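You operate a simulated robot arm through the tools that you are given. There is no shell and no other tool. Be economical: measure what you need, move in short steps, check, and stop when the job is done.

Carry out the task below with a simulated robot arm. There is one attempt and no reset: what you move stays moved.

JOB
Glue the handle on the peel board and clamp it in the jig.
Fine: brush glue on the handle seat, brush back, set the handle, turn the clamp on to the board; the lid goes on the glue tin. A coat counts when it lies all over at full strength: go over it till it gets no stronger.

It is judged by the outcome, as a careful person would: the job done as asked, and still so three seconds after it is handed in. It fails if anything else is knocked over, pushed out of place, dropped, spilled or broken. Lids that push on must go on centred and level and be pressed home; caps that screw on are set level and turned clockwise until they are tight.

ROBOT AND FRAMES
A 6-joint arm with a two-finger parallel gripper on a trunk, on a base that drives. Base frame: it is fixed to the floor where the robot stands at the start and does not move with it; the origin is under the middle of the robot, x ahead of it, y to its left, z up. Units: mm, degrees, N and s.
With the tool pointing down near the work surface it reaches from about 320 to 700 mm from the robot's upright axis, wherever it stands. Its first joint turns from -166.0 to 166.0 degrees. Places, roughly: glue brush (4x4x13 cm) [500, 100, 900]; handle seat [600, -300, 900]; jig clamp [700, -400, 900]. Payload 4.1 kg.
The TCP is the grasp point between the finger pads, 23 mm short of the fingertips. In the tool frame z runs along the fingers and y along their closing line. Largest opening 94 mm; finger width 38, thickness 10; the body of the gripper, 54 by 96 mm, starts 39 mm behind the TCP.
Orientation is that of the tool frame in the base frame, as a unit quaternion [x, y, z, w]. With the fingers straight down and closing along the base's y, the tool's x points along the base's -x, its y along +y and its z along -z.

CONTROLS
- The arm moves only by the tool move_arm. Its argument "moves" is a list of rows, each an object (a shift or turn left out is 0, a gripper value left out holds the last) with "xyz": the shift along the tool's x, y, z in mm, a list of three; "rot": the turn, a rotation vector about the tool's x, y, z in degrees, a list of three; "fingers": the gripper command, from -1 (shut) to 1 (fully open), values between in proportion. In form: [{"xyz": [dx, dy, dz], "rot": [rx, ry, rz], "fingers": fingers}, ...]. A call has 1 to 10 rows; each row shifts and turns the commanded pose from where the row before left it, along the tool's axes as they then stand. A row lasts 0.2 s, in which the tool goes at most 50 mm and 8.6 degrees; a call with a longer step from one row to the next is refused whole, and so is a gripper value outside its range. A pose out of reach is approached as far as the arm can. The call stops where the force on the tool passes 90 N (or 10 N more than at its start, if that is more) or the arm is blocked; 0.2 s more then pass. Each finger travels about 45 mm/s and halts on what it meets, pressing with about 20 N; the grip force reading is that of the motor and also rises with nothing between the fingers. The clock runs only during rows and for 0.2 s after the last one: add rows that do not move to give the fingers time. The reply holds the time, the measured pose of the TCP, the force on the tool along the base axes, the opening and the grip force, in the units named above and with some noise, with the torque about the TCP (base axes, N m) and any sound that the robot's microphone picked up, and new pictures: "pictures" is both (left out), scene, wrist or none.
- Cameras (640 x 400 px; columns grow to the right, rows downward): "scene" is now at [22.3, 142.2, 1572.9]; the picture's right is [-0.30, -0.95, 0.00], its down [-0.56, 0.18, -0.81] and it looks along [0.77, -0.24, -0.59] (base axes); focal length 291 px, centre (320, 200). "wrist" rides on the gripper at [86, 16, -74] in the tool frame; the picture's right is [-0.18, 0.98, 0.00], its down [-0.58, -0.11, -0.81] and it looks along [-0.79, -0.15, 0.59] (tool axes); focal length 243 px, centre (320, 200). There is no depth. A picture from a camera that has moved, and an enlarged one, comes with that camera's place and axes in the base frame and with its lens.
- slide_trunk(by): slides the trunk up (or, below 0, down) by that many mm; the arm and the scene camera ride with it, the base frame stays. It gives what a move gives, with no picture.
- steer(legs): drives the robot by 1 to 6 legs, each [ahead, turn to the left] in mm and degrees, along the robot's own axes; the way and the turn of a leg run together, so that a leg with both is an arc; at most 1500 mm and 180 degrees a leg. The arm and the cameras ride along, it lands a little off, and it stops where it bumps. It gives what a move gives, and a new picture of the scene camera.
- turn_head(pan, tilt): turns the head with the scene camera to pan (to the left, within 155 degrees either way) and tilt (down, from -29 to 69), counted from straight ahead of the robot. It gives what a move gives, and a new picture of the scene camera.
- close_up(camera, box): a new picture of the part [left, top, right, bottom] of that camera's present view, enlarged. It takes no simulated time.
- close_job(): hands the job in; it is judged then, once.

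Work in short steps. Places have to be worked out from the pictures, the camera data and where the tool is seen: move nearer, look again, correct. Check each grasp and each placing, and mend what went wrong. You have 120 turns and 260 pictures in all, those below and enlarged ones among them. Open the gripper and draw the arm clear of the work before you hand the job in, unless the task says otherwise; then end with one line.

The tools are called after "Emit:" by a JSON object that holds its "api" and its "payload". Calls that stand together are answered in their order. move_arm: Moves the arm, as the interface text tells. Its arguments: {"type":"object","properties":{"moves":{"type":"array"},"pictures":{"type":"string","enum":["both","scene","wrist","none"]}},"required":["moves"]} The other tools are called the same way: slide_trunk (by) slides the trunk up or down; steer (legs) drives the base; turn_head (pan, tilt) turns the head that bears the scene camera; close_up (camera, box) takes an enlarged picture of a part of a camera's view; close_job () hands the job in.

At the start:

```text
time: 0.0
tcp_pos: [335.4, -139.3, 1315.1]
ee_rot: [0.0, 1.0, 0.001, 0.0]
force: [0.0, 0.0, -0.5]
torque: [0.03, 0.0, 0.01]
grip_width: 94.0
grip_force: 0.0
trunk travel left (down, up): [-525.0, 65.0]
robot x, y, heading: [-0.0, 0.6, 0.2]
head pan, tilt: [-17.5, 36.3]
```

scene: 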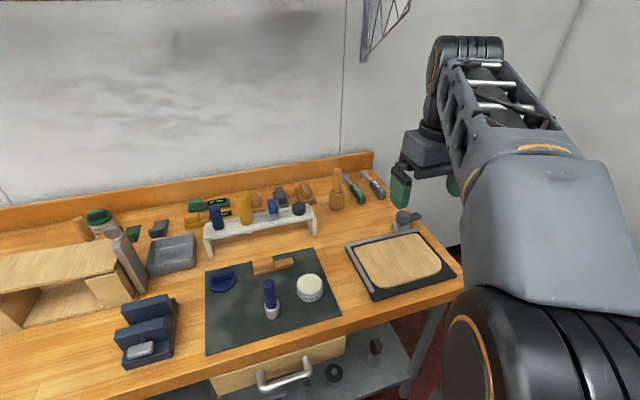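
wrist: 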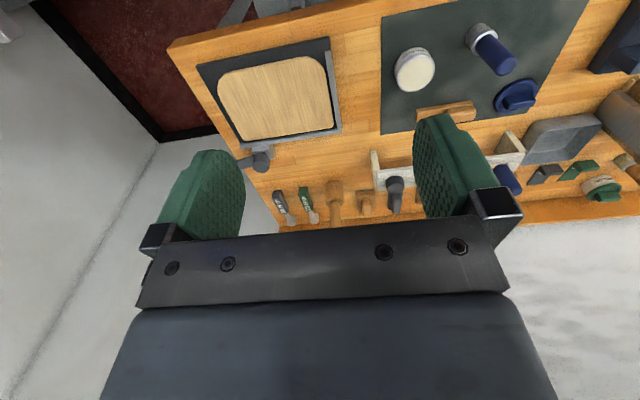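

I'll look closer at the mat area and the jig before moving.

Emit:
{"api": "close_up", "payload": {"camera": "scene", "box": [190, 240, 350, 340]}}

Emit:
{"api": "close_up", "payload": {"camera": "scene", "box": [320, 160, 480, 310]}}

Emit:
{"api": "close_up", "payload": {"camera": "scene", "box": [70, 180, 330, 370]}}

```text
4.00 times, centred on (270, 290) of scene
camera zoom: at [22.3, 142.2, 1572.9], right [-0.3, -0.95, 0.0], down [-0.56, 0.18, -0.81], along [0.77, -0.24, -0.59], focal length 1165 px, centre (520, -160)
```

zoom: 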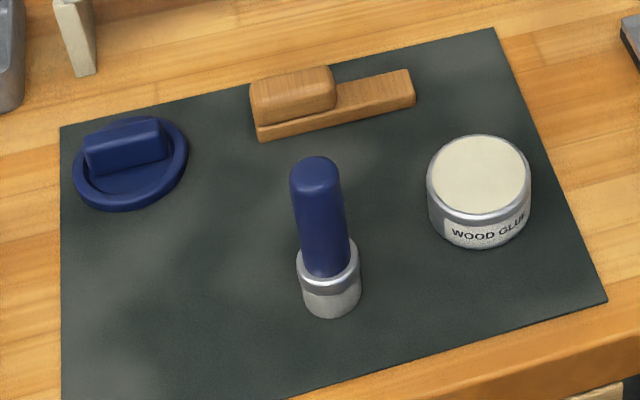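

```text
2.67 times, centred on (400, 235) of scene
camera zoom: at [22.3, 142.2, 1572.9], right [-0.3, -0.95, 0.0], down [-0.56, 0.18, -0.81], along [0.77, -0.24, -0.59], focal length 777 px, centre (107, 107)
```

zoom: 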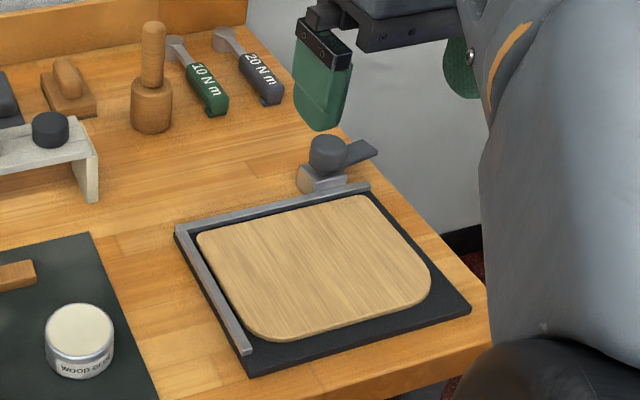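

```text
2.11 times, centred on (200, 275) of scene
camera zoom: at [22.3, 142.2, 1572.9], right [-0.3, -0.95, 0.0], down [-0.56, 0.18, -0.81], along [0.77, -0.24, -0.59], focal length 613 px, centre (573, 42)
```

zoom: 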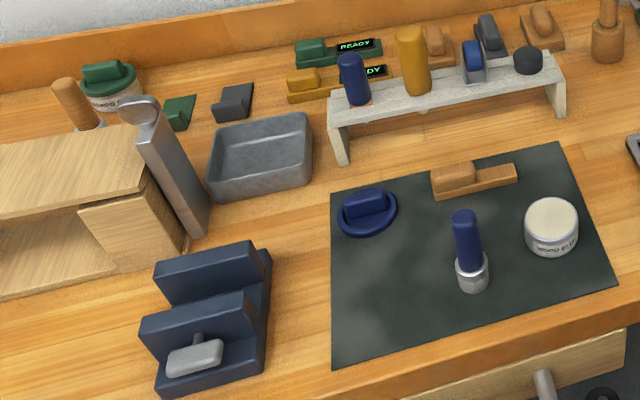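

The brush, tin, lid and handle stand on the mat, and the board lies in the jig to the right. The clamp is out of reach from here, so I'll shift the robot about 200 mm to the right.

Emit:
{"api": "steer", "payload": {"legs": [[0, -90], [200, 0], [0, 90]]}}

```text
time: 9.2
tcp_pos: [334.3, -340.2, 1315.7]
ee_rot: [0.002, 1.0, 0.0, 0.0]
force: [0.0, -0.8, 0.1]
torque: [-0.01, -0.01, 0.02]
grip_width: 93.9
grip_force: 0.1
trunk travel left (down, up): [-525.0, 65.0]
robot x, y, heading: [1.7, -202.2, -0.0]
head pan, tilt: [-17.5, 36.3]
camera scene: at [22.1, -57.8, 1572.9], right [-0.3, -0.95, 0.0], down [-0.56, 0.18, -0.81], along [0.77, -0.25, -0.59], focal length 291 px, centre (320, 200)
```

scene: 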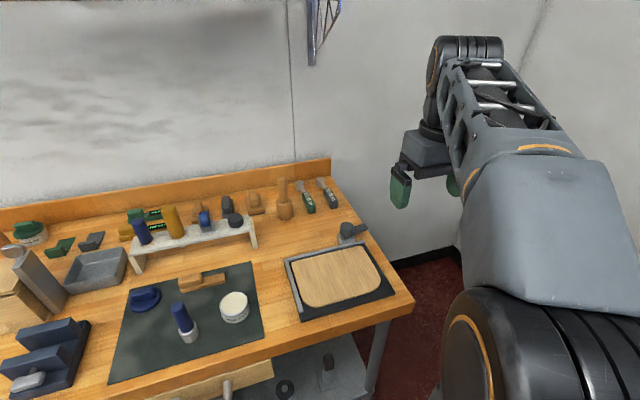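

The clamp is at about (690,-390), and I need slightly more reach, so I'll drive 70 mm ahead and aim the head at the bench.

Emit:
{"api": "steer", "payload": {"legs": [[70, 0]]}}

Emit:
{"api": "turn_head", "payload": {"pan": -5, "tilt": 48}}

Emit:
{"api": "close_up", "payload": {"camera": "scene", "box": [320, 120, 480, 220]}}

Emit:
{"api": "close_up", "payload": {"camera": "scene", "box": [120, 140, 320, 265]}}

```text
time: 10.3
tcp_pos: [406.1, -340.5, 1315.3]
ee_rot: [0.001, 1.0, 0.0, -0.001]
force: [0.5, -0.2, 0.4]
torque: [0.0, 0.0, 0.01]
grip_width: 94.0
grip_force: 0.1
trunk travel left (down, up): [-525.0, 65.0]
robot x, y, heading: [69.7, -202.9, 0.0]
head pan, tilt: [-17.5, 36.3]
camera scene: at [92.4, -58.2, 1572.9], right [-0.3, -0.95, 0.0], down [-0.56, 0.18, -0.81], along [0.77, -0.25, -0.59], focal length 291 px, centre (320, 200)
```

scene: 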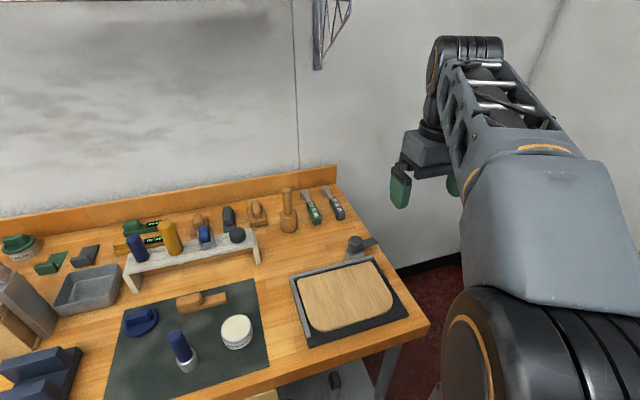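

```text
time: 11.0
tcp_pos: [404.4, -340.6, 1315.3]
ee_rot: [0.002, 1.0, 0.0, -0.001]
force: [0.2, 0.1, -0.4]
torque: [-0.01, -0.01, -0.03]
grip_width: 94.1
grip_force: 0.0
trunk travel left (down, up): [-525.0, 65.0]
robot x, y, heading: [66.4, -198.6, -0.1]
head pan, tilt: [-5.0, 48.0]
camera scene: at [86.5, -38.8, 1555.9], right [-0.09, -1.0, 0.0], down [-0.74, 0.07, -0.67], along [0.67, -0.06, -0.74], focal length 291 px, centre (320, 200)
```

scene: 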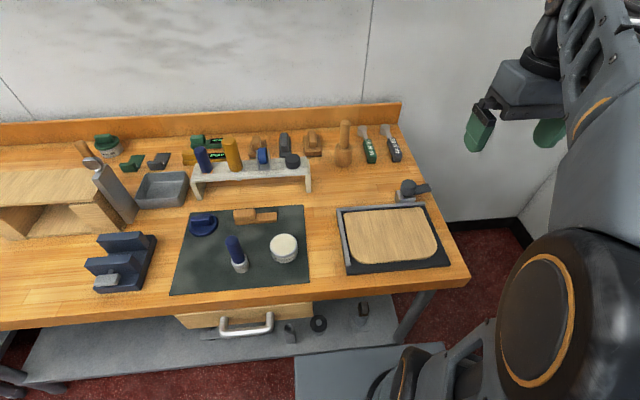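

```text
4.00 times, centred on (400, 170) of scene
camera zoom: at [86.5, -38.8, 1555.9], right [-0.09, -1.0, 0.0], down [-0.74, 0.07, -0.67], along [0.67, -0.06, -0.74], focal length 1165 px, centre (0, 320)
```

zoom: 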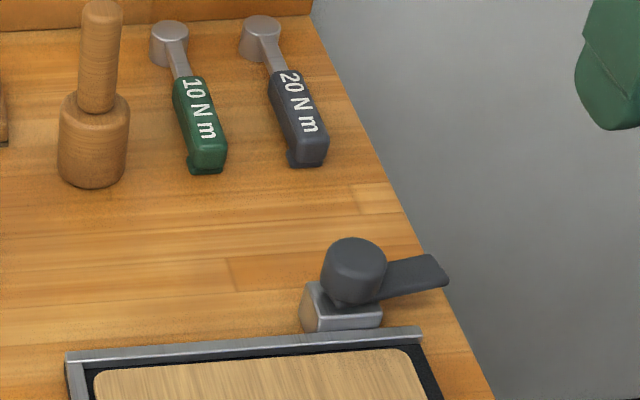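

```text
3.20 times, centred on (220, 202) of scene
camera zoom: at [86.5, -38.8, 1555.9], right [-0.09, -1.0, 0.0], down [-0.74, 0.07, -0.67], along [0.67, -0.06, -0.74], focal length 932 px, centre (640, 192)
```

zoom: 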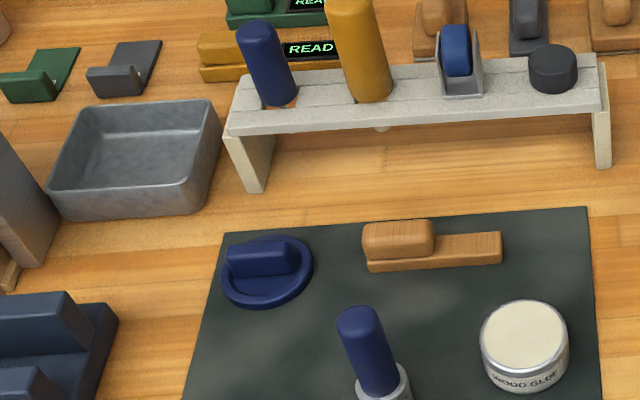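

I can't see a distinct seat from here, so I'll lower the tool over the board's front edge and view it with the wrist camera.

Emit:
{"api": "move_arm", "payload": {"moves": [{"xyz": [-5, 0, 50]}, {"xyz": [-5, 0, 50]}, {"xyz": [-5, 0, 50]}, {"xyz": [-5, 0, 50]}, {"xyz": [0, 0, 50]}, {"xyz": [0, 0, 40]}], "pictures": "both"}}

```text
refused: row 1 steps farther than a row can; nothing moved
```

Emit:
{"api": "move_arm", "payload": {"moves": [{"xyz": [-5, 0, 49]}, {"xyz": [-5, 0, 49]}, {"xyz": [-5, 0, 49]}, {"xyz": [-5, 0, 49]}, {"xyz": [0, 0, 49]}, {"xyz": [0, 0, 40]}], "pictures": "both"}}

```text
time: 12.4
tcp_pos: [422.7, -340.6, 1031.3]
ee_rot: [0.002, 1.0, -0.001, 0.0]
force: [0.4, 0.3, -1.0]
torque: [0.04, -0.03, 0.01]
grip_width: 94.0
grip_force: 0.1
trunk travel left (down, up): [-525.0, 65.0]
robot x, y, heading: [70.5, -198.8, -0.3]
head pan, tilt: [-5.0, 48.0]
camera scene: at [86.7, -38.9, 1555.9], right [-0.09, -1.0, 0.0], down [-0.74, 0.07, -0.67], along [0.67, -0.06, -0.74], focal length 291 px, centre (320, 200)
camera wrist: at [336.1, -324.4, 1104.7], right [0.19, 0.98, 0.0], down [0.58, -0.11, 0.81], along [0.79, -0.15, -0.59], focal length 243 px, centre (320, 200)
```

scene: 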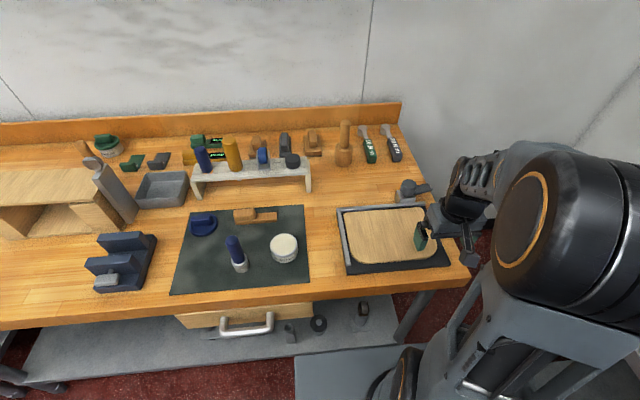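
wrist: 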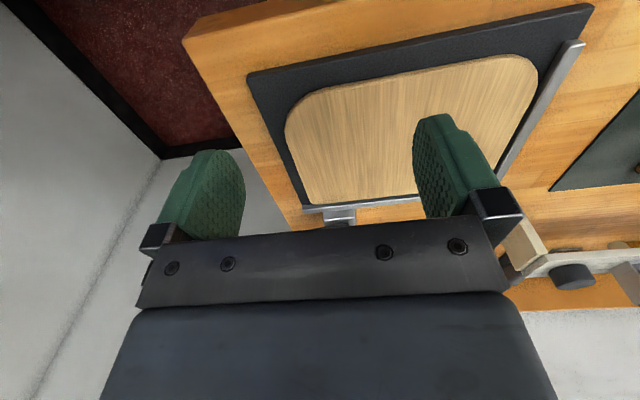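

I'll zoom in on the board surface to find the seat, and on the handle.

Emit:
{"api": "close_up", "payload": {"camera": "wrist", "box": [240, 30, 560, 230]}}

Emit:
{"api": "close_up", "payload": {"camera": "scene", "box": [225, 200, 285, 237]}}

Emit:
{"api": "close_up", "payload": {"camera": "scene", "box": [330, 190, 460, 280]}}

```text
2.00 times, centred on (400, 130) of wrist
camera zoom: at [336.1, -324.4, 1104.7], right [0.19, 0.98, 0.0], down [0.58, -0.11, 0.81], along [0.79, -0.15, -0.59], focal length 485 px, centre (160, 340)
```

zoom: 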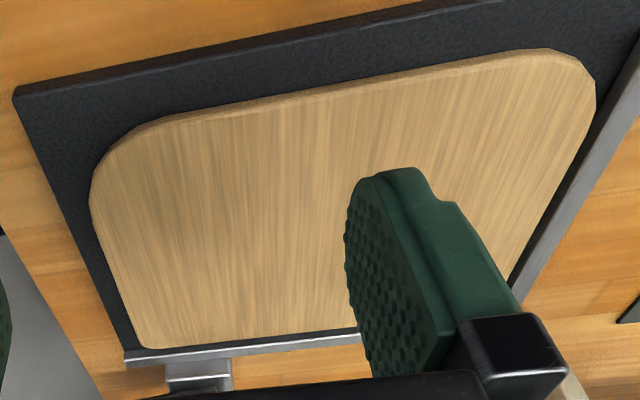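

```text
10.67 times, centred on (255, 218) of scene
camera zoom: at [86.7, -38.9, 1555.9], right [-0.09, -1.0, 0.0], down [-0.74, 0.07, -0.67], along [0.67, -0.06, -0.74], focal length 3107 px, centre (1013, 3)
```

zoom: 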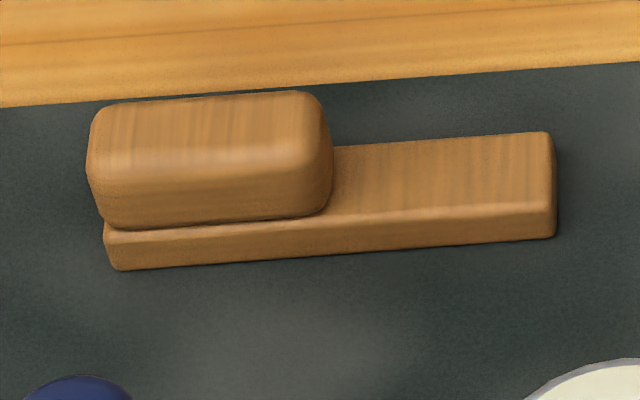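

```text
4.44 times, centred on (395, 235) of scene
camera zoom: at [86.7, -38.9, 1555.9], right [-0.09, -1.0, 0.0], down [-0.74, 0.07, -0.67], along [0.67, -0.06, -0.74], focal length 1295 px, centre (-13, 44)
```

zoom: 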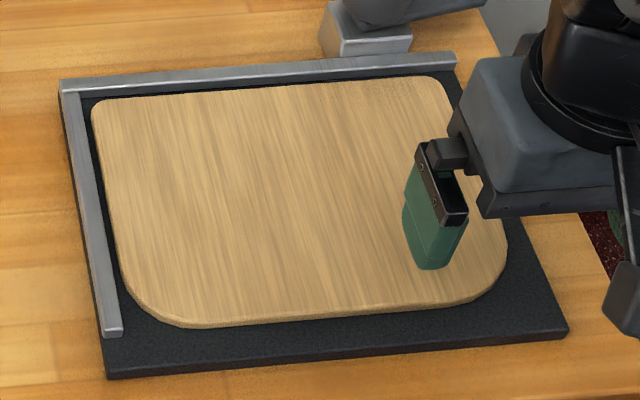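

No seat outline is visible yet. I'll move the tool left above the mat to look there with the wrist camera and clear the scene view of the board.

Emit:
{"api": "move_arm", "payload": {"moves": [{"xyz": [0, 49, 0]}, {"xyz": [0, 49, 0]}, {"xyz": [0, 49, 0]}, {"xyz": [0, 49, 0]}, {"xyz": [0, 49, 0]}, {"xyz": [0, 49, 0]}, {"xyz": [0, 49, 0]}, {"xyz": [0, 20, 0]}, {}], "pictures": "both"}}

Emit:
{"api": "close_up", "payload": {"camera": "scene", "box": [330, 190, 460, 280]}}

Emit:
{"api": "close_up", "payload": {"camera": "wrist", "box": [160, 0, 480, 200]}}

```text
time: 14.4
tcp_pos: [424.3, 22.3, 1031.1]
ee_rot: [0.002, 1.0, 0.0, -0.001]
force: [0.4, 0.1, 0.2]
torque: [-0.02, 0.0, 0.01]
grip_width: 94.2
grip_force: 0.0
trunk travel left (down, up): [-525.0, 65.0]
robot x, y, heading: [70.4, -202.0, -0.2]
head pan, tilt: [-5.0, 48.0]
camera scene: at [86.5, -38.7, 1555.9], right [-0.09, -1.0, 0.0], down [-0.74, 0.07, -0.67], along [0.67, -0.06, -0.74], focal length 291 px, centre (320, 200)
camera wrist: at [337.8, 39.1, 1104.9], right [0.19, 0.98, 0.0], down [0.58, -0.11, 0.81], along [0.79, -0.15, -0.59], focal length 243 px, centre (320, 200)
```

scene: 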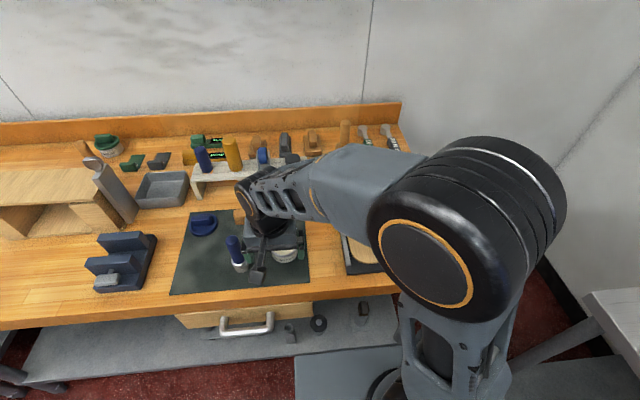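
wrist: 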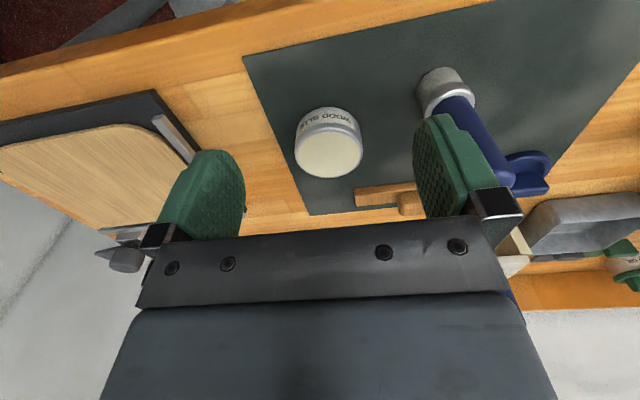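

```text
4.44 times, centred on (395, 235) of scene
camera zoom: at [86.5, -38.7, 1555.9], right [-0.09, -1.0, 0.0], down [-0.74, 0.07, -0.67], along [0.67, -0.06, -0.74], focal length 1295 px, centre (-13, 44)
```

zoom: 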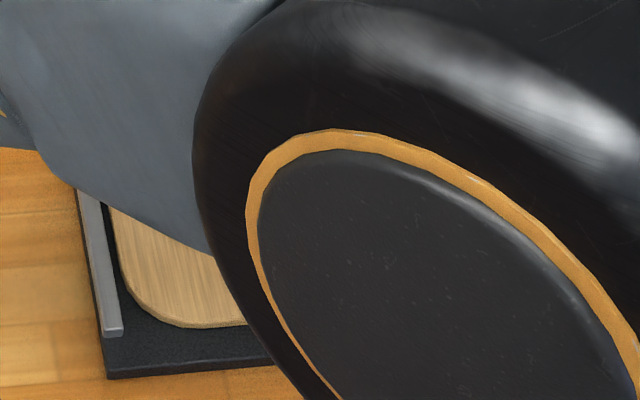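

```text
2.00 times, centred on (320, 100) of wrist
camera zoom: at [337.8, 39.1, 1104.9], right [0.19, 0.98, 0.0], down [0.58, -0.11, 0.81], along [0.79, -0.15, -0.59], focal length 485 px, centre (320, 400)
```

zoom: 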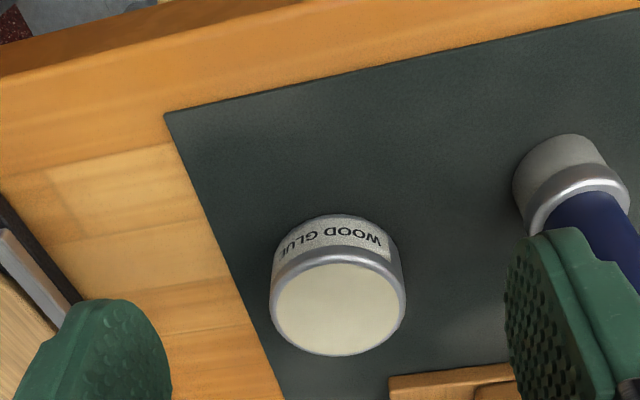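

Tin top is at about (529,15,898). Now I'll move left so the brush falls between the fingers in the wrist view.

Emit:
{"api": "move_arm", "payload": {"moves": [{"xyz": [0, 45, 0]}, {"xyz": [0, 45, 0]}, {"xyz": [0, 35, 0]}, {}], "pictures": "both"}}

Emit:
{"api": "close_up", "payload": {"camera": "wrist", "box": [200, 0, 520, 200]}}

Emit:
{"api": "close_up", "payload": {"camera": "scene", "box": [330, 190, 460, 280]}}

```text
time: 15.4
tcp_pos: [426.4, 147.5, 1030.6]
ee_rot: [0.002, 1.0, 0.0, 0.0]
force: [-0.4, -0.4, -0.6]
torque: [-0.03, 0.01, 0.0]
grip_width: 94.0
grip_force: 0.1
trunk travel left (down, up): [-525.0, 65.0]
robot x, y, heading: [71.0, -204.0, -0.1]
head pan, tilt: [-5.0, 48.0]
camera scene: at [86.5, -38.4, 1555.9], right [-0.09, -1.0, 0.0], down [-0.74, 0.07, -0.67], along [0.67, -0.06, -0.74], focal length 291 px, centre (320, 200)
camera wrist: at [339.0, 164.3, 1104.1], right [0.19, 0.98, 0.0], down [0.58, -0.11, 0.81], along [0.79, -0.15, -0.59], focal length 243 px, centre (320, 200)
```

scene: 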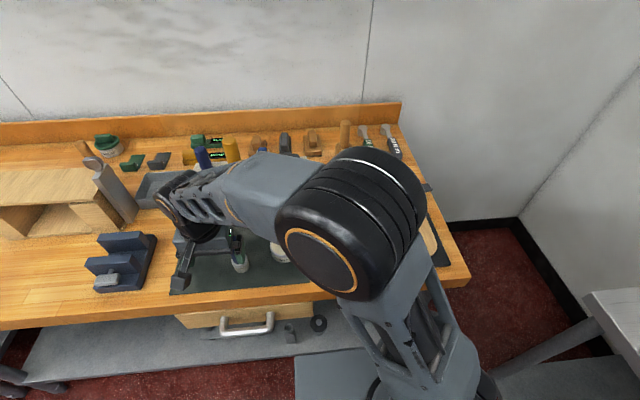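
wrist: 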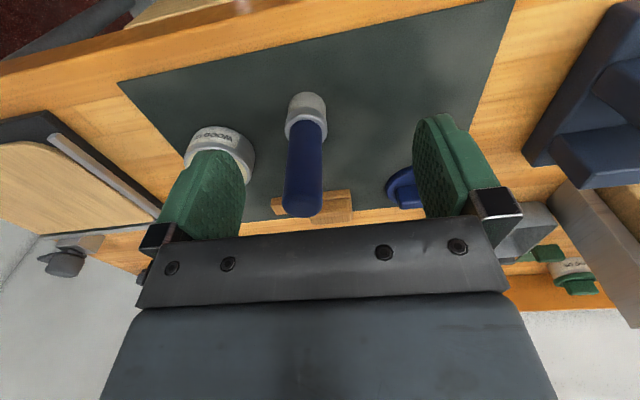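

```text
2.00 times, centred on (360, 100) of wrist
camera zoom: at [339.0, 164.3, 1104.1], right [0.19, 0.98, 0.0], down [0.58, -0.11, 0.81], along [0.79, -0.15, -0.59], focal length 485 px, centre (240, 400)
```

zoom: 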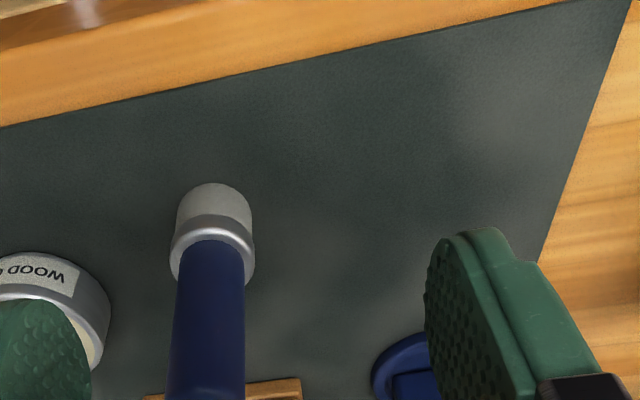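

```text
4.44 times, centred on (395, 235) of scene
camera zoom: at [86.5, -38.4, 1555.9], right [-0.09, -1.0, 0.0], down [-0.74, 0.07, -0.67], along [0.67, -0.06, -0.74], focal length 1295 px, centre (-13, 44)
```

zoom: 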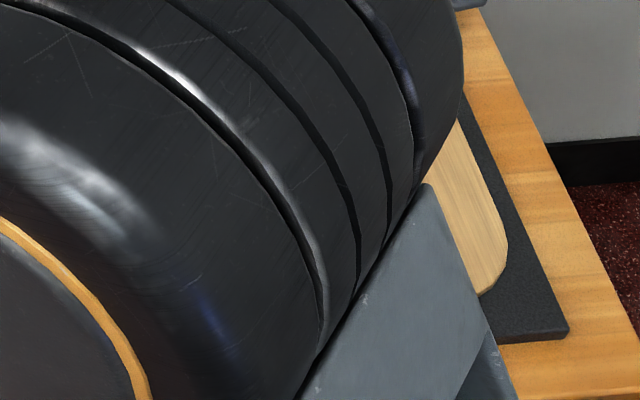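

Brush estimate is (482,122), standing on its bristles with its top near 998. I'll raise a little, move over it and check the alignment.

Emit:
{"api": "move_arm", "payload": {"moves": [{"xyz": [0, 0, -30]}, {"xyz": [-28, -12, 0]}, {"xyz": [-28, -13, 0]}, {}], "pictures": "wrist"}}

```text
time: 16.4
tcp_pos: [480.8, 121.2, 1060.8]
ee_rot: [0.002, 1.0, -0.001, 0.0]
force: [-0.5, 0.1, 0.3]
torque: [-0.01, 0.01, -0.01]
grip_width: 93.9
grip_force: 0.1
trunk travel left (down, up): [-525.0, 65.0]
robot x, y, heading: [64.3, -196.4, 0.0]
head pan, tilt: [-5.0, 48.0]
camera wrist: at [394.6, 137.9, 1134.5], right [0.19, 0.98, 0.0], down [0.58, -0.11, 0.81], along [0.79, -0.15, -0.59], focal length 243 px, centre (320, 200)
```

wrist: 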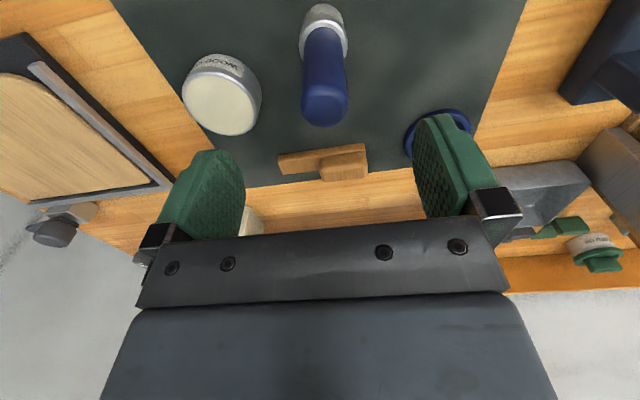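

The brush is nearly centred under the tool. I'll go down with a 3 mm shift and check before closing.

Emit:
{"api": "move_arm", "payload": {"moves": [{"xyz": [0, 3, 30]}, {"xyz": [0, 0, 30]}, {"xyz": [0, 0, 30]}, {}], "pictures": "both"}}

```text
time: 17.4
tcp_pos: [482.2, 125.0, 969.9]
ee_rot: [0.002, 1.0, 0.0, 0.0]
force: [0.3, -0.3, 0.7]
torque: [0.02, 0.0, 0.01]
grip_width: 93.9
grip_force: 0.1
trunk travel left (down, up): [-525.0, 65.0]
robot x, y, heading: [70.0, -202.9, -0.2]
head pan, tilt: [-5.0, 48.0]
camera scene: at [86.6, -38.4, 1555.9], right [-0.09, -1.0, 0.0], down [-0.74, 0.07, -0.67], along [0.67, -0.06, -0.74], focal length 291 px, centre (320, 200)
camera wrist: at [395.3, 141.4, 1043.8], right [0.19, 0.98, 0.0], down [0.58, -0.11, 0.81], along [0.79, -0.15, -0.59], focal length 243 px, centre (320, 200)
```

scene: 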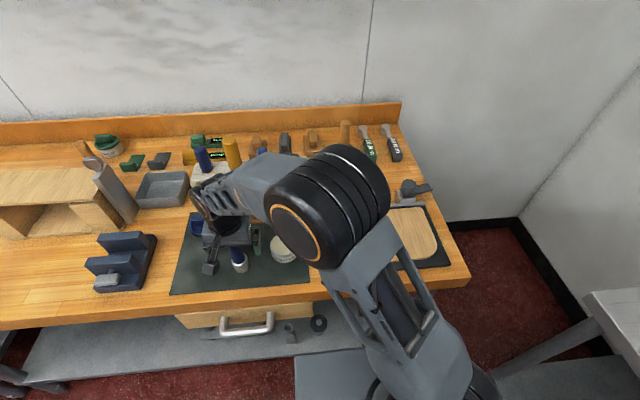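
wrist: 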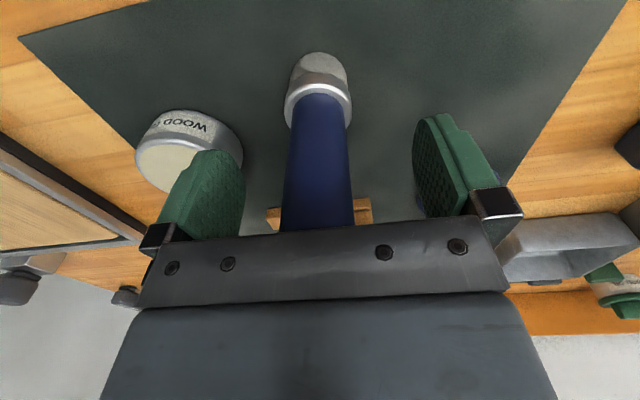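

The handle is between the pads, so I'm closing the gripper.

Emit:
{"api": "move_arm", "payload": {"moves": [{"fingers": -1}, {"fingers": -1}, {"fingers": -1}, {"fingers": -1}, {"fingers": -1}, {"fingers": -1}], "pictures": "wrist"}}

```text
time: 18.8
tcp_pos: [481.8, 124.0, 970.3]
ee_rot: [0.001, 1.0, 0.0, 0.0]
force: [0.1, 0.8, -0.4]
torque: [0.04, 0.01, -0.03]
grip_width: 29.2
grip_force: 19.6
trunk travel left (down, up): [-525.0, 65.0]
robot x, y, heading: [66.4, -200.4, -0.3]
head pan, tilt: [-5.0, 48.0]
camera wrist: at [395.2, 141.3, 1044.1], right [0.19, 0.98, 0.0], down [0.58, -0.11, 0.81], along [0.79, -0.15, -0.59], focal length 243 px, centre (320, 200)
```

wrist: 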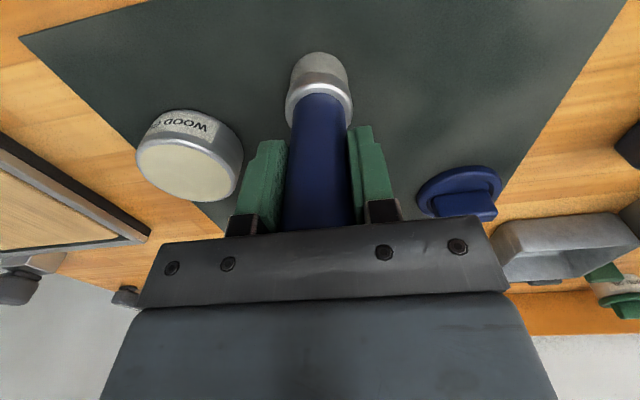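

Gripped at width 29. I'll lift 70 mm and look.

Emit:
{"api": "move_arm", "payload": {"moves": [{"xyz": [0, 0, -10]}, {"xyz": [0, 0, -30]}, {"xyz": [0, 0, -30]}, {}], "pictures": "both"}}

Emit:
{"api": "close_up", "payload": {"camera": "wrist", "box": [100, 0, 420, 200]}}

```text
time: 19.8
tcp_pos: [481.0, 124.4, 1039.2]
ee_rot: [0.002, 1.0, 0.0, 0.0]
force: [0.8, -0.1, -0.1]
torque: [0.02, -0.03, 0.0]
grip_width: 29.3
grip_force: 19.8
trunk travel left (down, up): [-525.0, 65.0]
robot x, y, heading: [69.0, -202.1, -0.1]
head pan, tilt: [-5.0, 48.0]
camera scene: at [86.5, -38.5, 1555.9], right [-0.09, -1.0, 0.0], down [-0.74, 0.07, -0.67], along [0.67, -0.06, -0.74], focal length 291 px, centre (320, 200)
camera wrist: at [394.2, 141.2, 1114.3], right [0.19, 0.98, 0.0], down [0.58, -0.11, 0.81], along [0.79, -0.15, -0.59], focal length 243 px, centre (320, 200)
```

scene: 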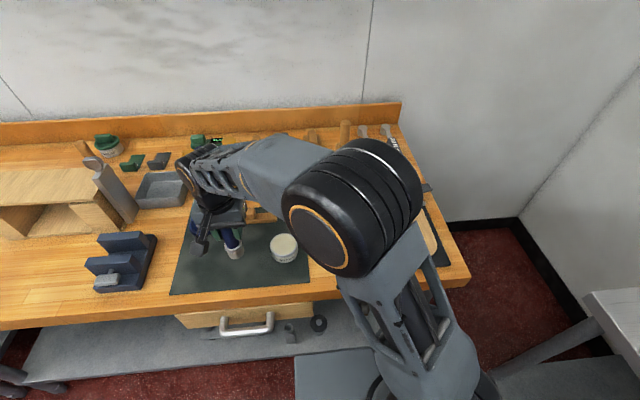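
wrist: 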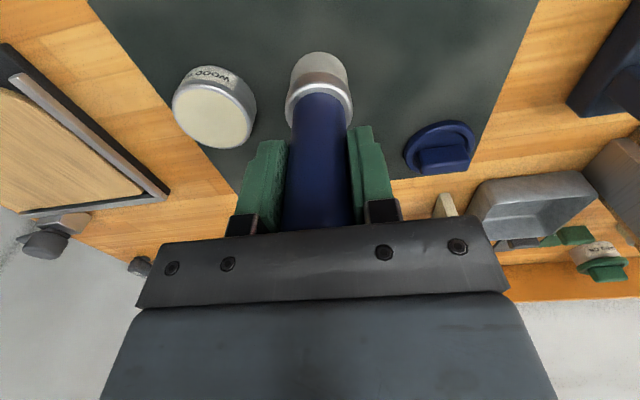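

```text
2.00 times, centred on (260, 100) of wrist
camera zoom: at [394.2, 141.2, 1114.3], right [0.19, 0.98, 0.0], down [0.58, -0.11, 0.81], along [0.79, -0.15, -0.59], focal length 485 px, centre (440, 400)
```

zoom: 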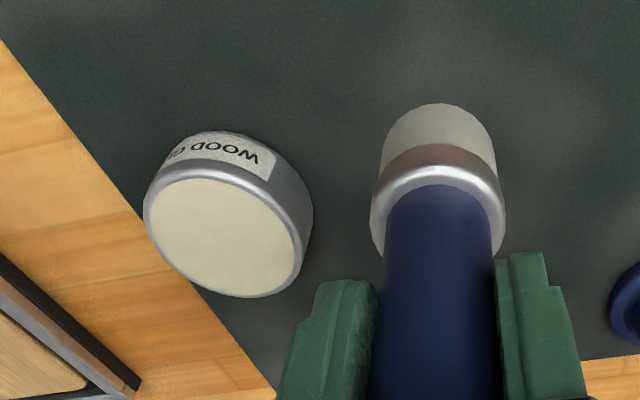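

The brush is held upright, bottom 102 mm below the TCP. The tin rim is triangulated to about (512,14,914), so I'll move above it at this height.

Emit:
{"api": "move_arm", "payload": {"moves": [{"xyz": [-10, -37, 0]}, {"xyz": [-10, -37, 0]}, {"xyz": [-11, -36, 0]}, {}], "pictures": "both"}}

Emit:
{"api": "close_up", "payload": {"camera": "wrist", "box": [220, 0, 420, 125]}}

Emit:
{"api": "close_up", "payload": {"camera": "scene", "box": [230, 200, 330, 270]}}

```text
time: 20.8
tcp_pos: [511.9, 13.7, 1040.2]
ee_rot: [0.001, 1.0, 0.0, -0.001]
force: [0.4, 0.0, -1.4]
torque: [0.03, -0.01, 0.01]
grip_width: 29.2
grip_force: 19.9
trunk travel left (down, up): [-525.0, 65.0]
robot x, y, heading: [66.4, -202.5, -0.2]
head pan, tilt: [-5.0, 48.0]
camera scene: at [86.6, -38.8, 1555.9], right [-0.09, -1.0, 0.0], down [-0.74, 0.07, -0.67], along [0.67, -0.06, -0.74], focal length 291 px, centre (320, 200)
camera wrist: at [425.6, 30.2, 1114.3], right [0.19, 0.98, 0.0], down [0.58, -0.11, 0.81], along [0.79, -0.15, -0.59], focal length 243 px, centre (320, 200)
```

scene: 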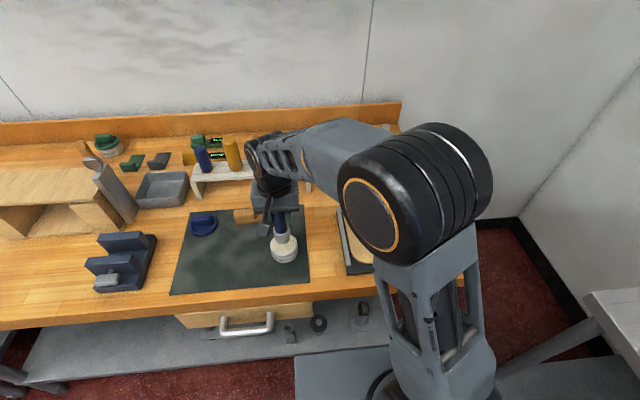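
wrist: 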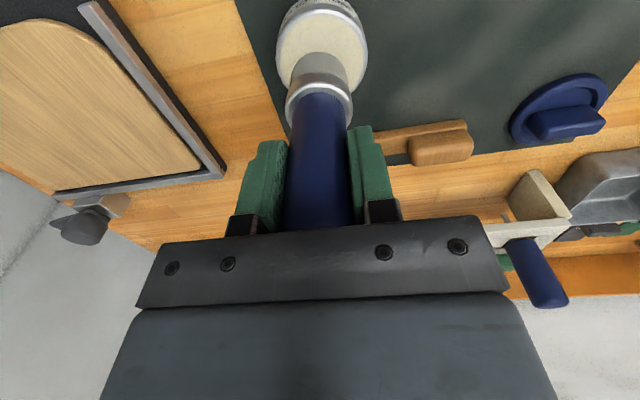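

```text
3.20 times, centred on (320, 62) of wrist
camera zoom: at [425.6, 30.2, 1114.3], right [0.19, 0.98, 0.0], down [0.58, -0.11, 0.81], along [0.79, -0.15, -0.59], focal length 776 px, centre (320, 640)
```

zoom: 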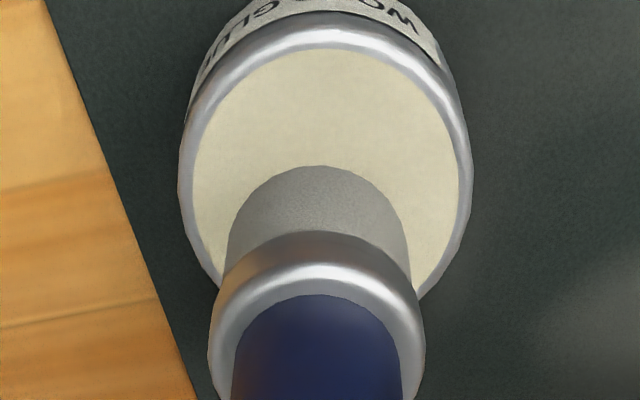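

```text
5.71 times, centred on (280, 235) of scene
camera zoom: at [86.6, -38.8, 1555.9], right [-0.09, -1.0, 0.0], down [-0.74, 0.07, -0.67], along [0.67, -0.06, -0.74], focal length 1664 px, centre (549, 0)
```

zoom: 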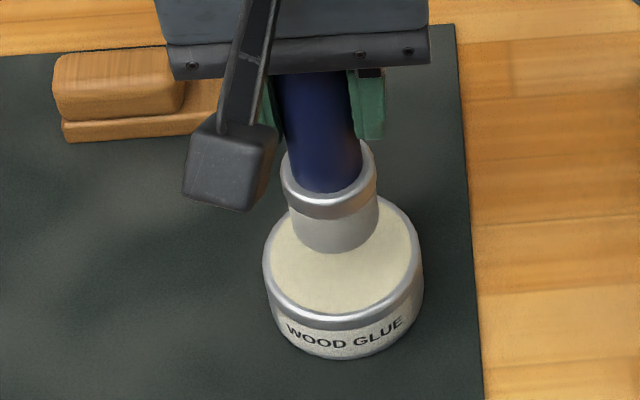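

The brush is over the tin within about 4 mm. I'll correct that and dip about 10 mm below the rim.

Emit:
{"api": "move_arm", "payload": {"moves": [{"xyz": [4, 0, 12]}, {"xyz": [0, 0, 12]}, {"xyz": [0, 0, 8]}, {"xyz": [0, 0, 4]}, {}], "pictures": "both"}}

Emit:
{"api": "close_up", "payload": {"camera": "wrist", "box": [220, 0, 420, 125]}}

Emit:
{"api": "close_up", "payload": {"camera": "scene", "box": [230, 200, 330, 270]}}

```text
time: 22.0
tcp_pos: [507.8, 14.4, 1006.5]
ee_rot: [0.002, 1.0, 0.0, 0.002]
force: [0.8, -1.6, 17.2]
torque: [-0.23, 0.0, -0.02]
grip_width: 29.3
grip_force: 20.3
trunk travel left (down, up): [-525.0, 65.0]
robot x, y, heading: [67.7, -198.9, -0.1]
head pan, tilt: [-5.0, 48.0]
camera scene: at [85.3, -39.3, 1556.2], right [-0.09, -1.0, 0.0], down [-0.74, 0.07, -0.67], along [0.67, -0.06, -0.74], focal length 291 px, centre (320, 200)
camera wrist: at [421.3, 30.5, 1079.7], right [0.19, 0.98, 0.0], down [0.58, -0.11, 0.81], along [0.79, -0.15, -0.59], focal length 243 px, centre (320, 200)
```

scene: 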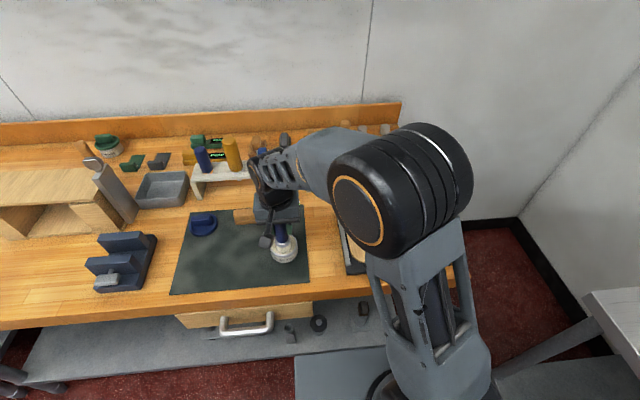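
wrist: 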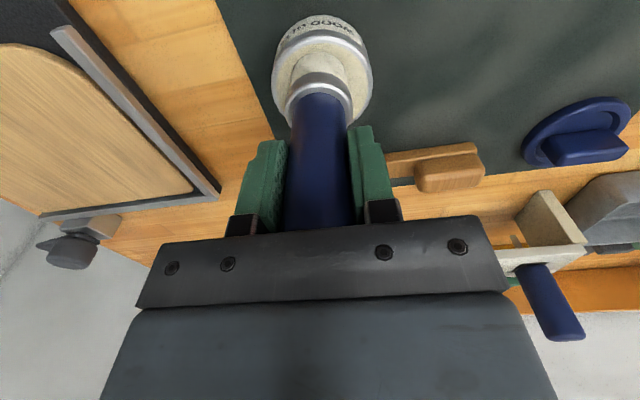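

```text
3.20 times, centred on (320, 62) of wrist
camera zoom: at [421.3, 30.5, 1079.7], right [0.19, 0.98, 0.0], down [0.58, -0.11, 0.81], along [0.79, -0.15, -0.59], focal length 776 px, centre (320, 640)
```

zoom: 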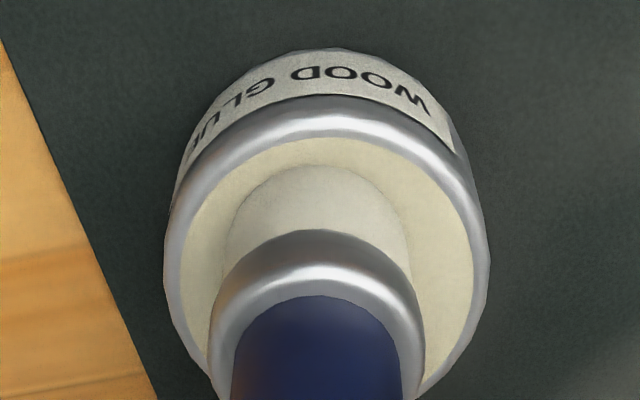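

```text
5.71 times, centred on (280, 235) of scene
camera zoom: at [85.3, -39.3, 1556.2], right [-0.09, -1.0, 0.0], down [-0.74, 0.07, -0.67], along [0.67, -0.06, -0.74], focal length 1664 px, centre (549, 0)
```

zoom: 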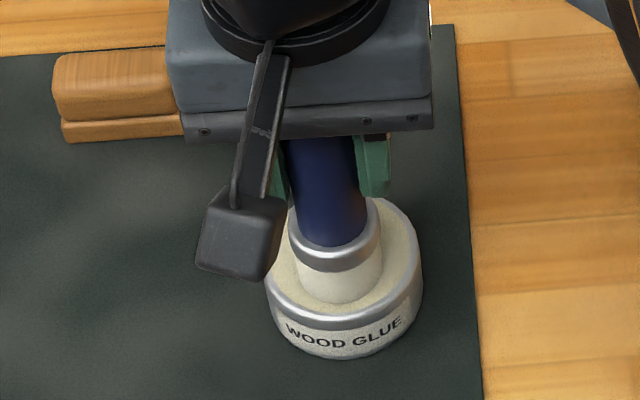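

Contact with the glue at 17 N, and the bristles have taken on the glue colour. I'll lift and carry it toward the board, looking for the seat.

Emit:
{"api": "move_arm", "payload": {"moves": [{"xyz": [0, 0, -15]}, {"xyz": [0, 0, -35]}, {"xyz": [0, 0, -30]}, {"xyz": [5, -45, 0]}, {"xyz": [5, -45, 0]}, {"xyz": [5, -45, 0]}, {"xyz": [5, -45, 0]}, {"xyz": [5, -45, 0]}, {}], "pictures": "both"}}

Emit:
{"api": "close_up", "payload": {"camera": "wrist", "box": [120, 0, 440, 200]}}

```text
time: 24.0
tcp_pos: [481.3, -211.0, 1084.0]
ee_rot: [0.002, 1.0, 0.001, 0.0]
force: [0.2, 0.3, -1.1]
torque: [-0.01, -0.02, 0.01]
grip_width: 29.0
grip_force: 20.3
trunk travel left (down, up): [-525.0, 65.0]
robot x, y, heading: [63.0, -199.7, -0.2]
head pan, tilt: [-5.0, 48.0]
camera scene: at [86.5, -38.8, 1555.9], right [-0.09, -1.0, 0.0], down [-0.74, 0.07, -0.67], along [0.67, -0.06, -0.74], focal length 291 px, centre (320, 200)
camera wrist: at [394.6, -195.0, 1158.4], right [0.19, 0.98, 0.0], down [0.58, -0.11, 0.81], along [0.79, -0.15, -0.59], focal length 243 px, centre (320, 200)
```

scene: 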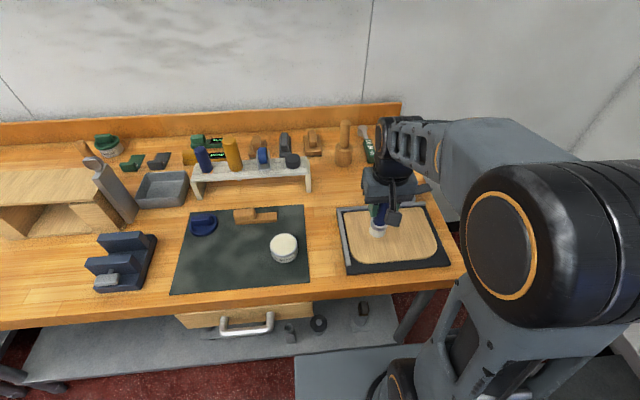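
wrist: 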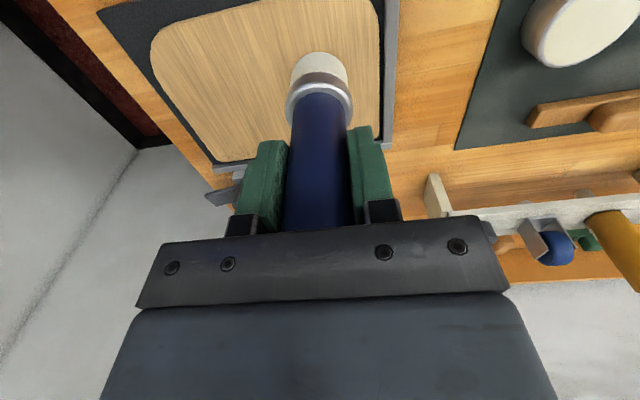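

```text
2.00 times, centred on (280, 100) of wrist
camera zoom: at [394.6, -195.0, 1158.4], right [0.19, 0.98, 0.0], down [0.58, -0.11, 0.81], along [0.79, -0.15, -0.59], focal length 485 px, centre (400, 400)
```

zoom: 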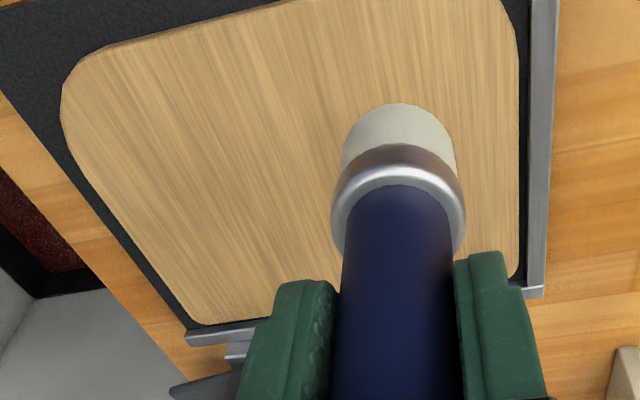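

I'll look for faint seat marks on the board at high zoom.

Emit:
{"api": "close_up", "payload": {"camera": "scene", "box": [335, 200, 395, 240]}}

Emit:
{"api": "close_up", "payload": {"camera": "scene", "box": [385, 200, 455, 270]}}

Emit:
{"api": "close_up", "payload": {"camera": "wrist", "box": [150, 40, 310, 180]}}

```text
10.00 times, centred on (365, 220) of scene
camera zoom: at [86.5, -38.8, 1555.9], right [-0.09, -1.0, 0.0], down [-0.74, 0.07, -0.67], along [0.67, -0.06, -0.74], focal length 2913 px, centre (-130, 0)
```

zoom: 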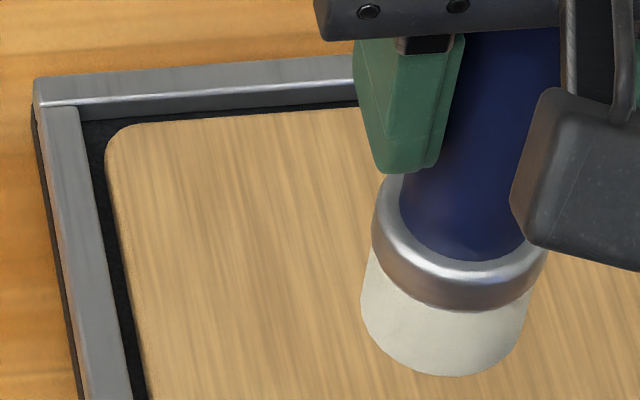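

```text
5.71 times, centred on (420, 235) of scene
camera zoom: at [86.5, -38.8, 1555.9], right [-0.09, -1.0, 0.0], down [-0.74, 0.07, -0.67], along [0.67, -0.06, -0.74], focal length 1664 px, centre (-251, 0)
```

zoom: 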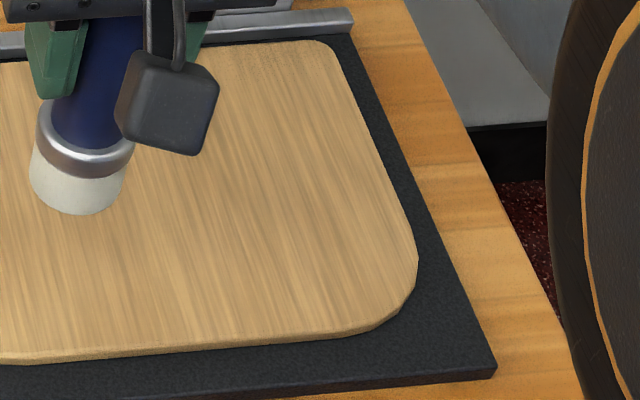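

```text
2.86 times, centred on (230, 110) of wrist
camera zoom: at [394.6, -195.0, 1158.4], right [0.19, 0.98, 0.0], down [0.58, -0.11, 0.81], along [0.79, -0.15, -0.59], focal length 693 px, centre (577, 457)
```

zoom: 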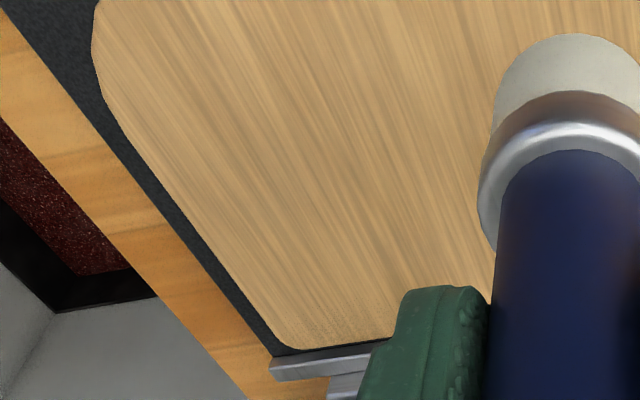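

There's a faint speckled band near the back right of the board, which is likely the seat. I'll move the tool so the wrist camera sees the whole back edge.

Emit:
{"api": "move_arm", "payload": {"moves": [{"xyz": [-15, -35, 0]}, {"xyz": [-15, -35, 0]}, {"xyz": [-15, -35, 0]}, {"xyz": [-14, -34, 0]}, {}], "pictures": "wrist"}}

Emit:
{"api": "close_up", "payload": {"camera": "wrist", "box": [200, 0, 520, 200]}}

Emit:
{"api": "close_up", "payload": {"camera": "scene", "box": [335, 195, 455, 275]}}

```text
time: 25.2
tcp_pos: [541.8, -349.7, 1084.9]
ee_rot: [0.001, 1.0, -0.001, 0.001]
force: [0.3, 0.0, -1.1]
torque: [-0.01, 0.03, -0.04]
grip_width: 29.1
grip_force: 19.6
trunk travel left (down, up): [-525.0, 65.0]
robot x, y, heading: [71.3, -200.3, -0.5]
head pan, tilt: [-5.0, 48.0]
camera wrist: at [454.6, -333.6, 1158.1], right [0.19, 0.98, 0.0], down [0.58, -0.11, 0.81], along [0.79, -0.15, -0.59], focal length 243 px, centre (320, 200)
```

wrist: 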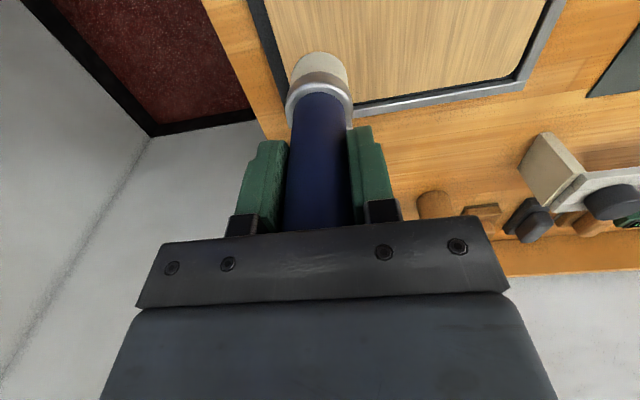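

```text
2.00 times, centred on (360, 100) of wrist
camera zoom: at [454.6, -333.6, 1158.1], right [0.19, 0.98, 0.0], down [0.58, -0.11, 0.81], along [0.79, -0.15, -0.59], focal length 485 px, centre (240, 400)
```

zoom: 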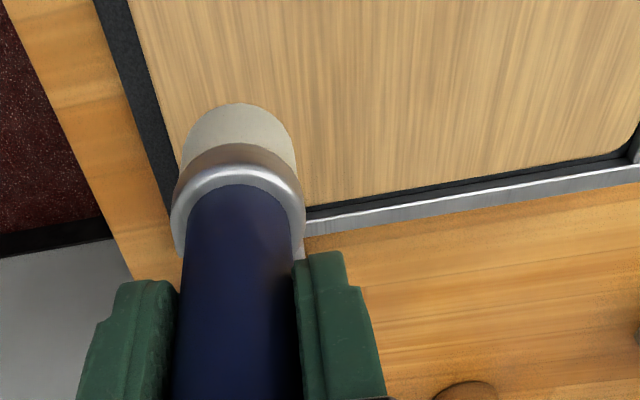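

```text
5.00 times, centred on (395, 235) of scene
camera zoom: at [86.6, -38.8, 1555.9], right [-0.09, -1.0, 0.0], down [-0.74, 0.07, -0.67], along [0.67, -0.06, -0.74], focal length 1456 px, centre (-55, 25)
```

zoom: 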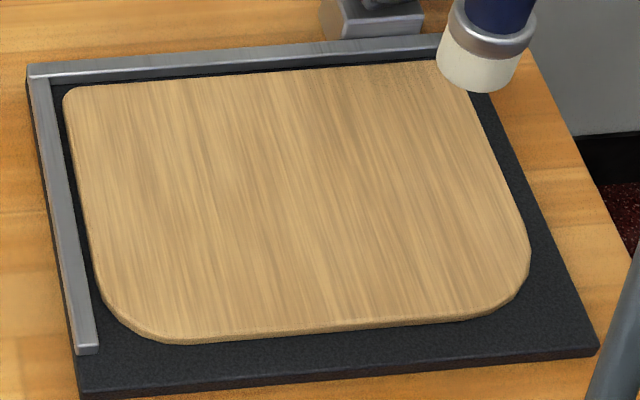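

Zooming on the speckled patch at the back right of the board.

Emit:
{"api": "close_up", "payload": {"camera": "scene", "box": [390, 200, 430, 225]}}

Emit:
{"api": "close_up", "payload": {"camera": "wrist", "box": [340, 50, 440, 112]}}

```text
16.00 times, centred on (410, 212) of scene
camera zoom: at [86.6, -38.8, 1555.9], right [-0.09, -1.0, 0.0], down [-0.74, 0.07, -0.67], along [0.67, -0.06, -0.74], focal length 4661 px, centre (-1120, 0)
```

zoom: 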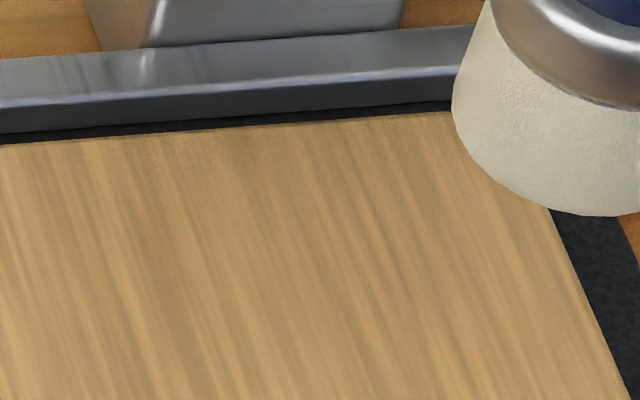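

```text
6.40 times, centred on (390, 81) of wrist
camera zoom: at [454.6, -333.6, 1158.1], right [0.19, 0.98, 0.0], down [0.58, -0.11, 0.81], along [0.79, -0.15, -0.59], focal length 1553 px, centre (-128, 962)
```

zoom: 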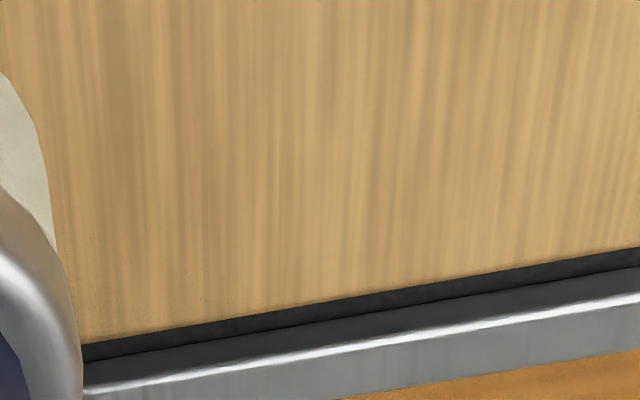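

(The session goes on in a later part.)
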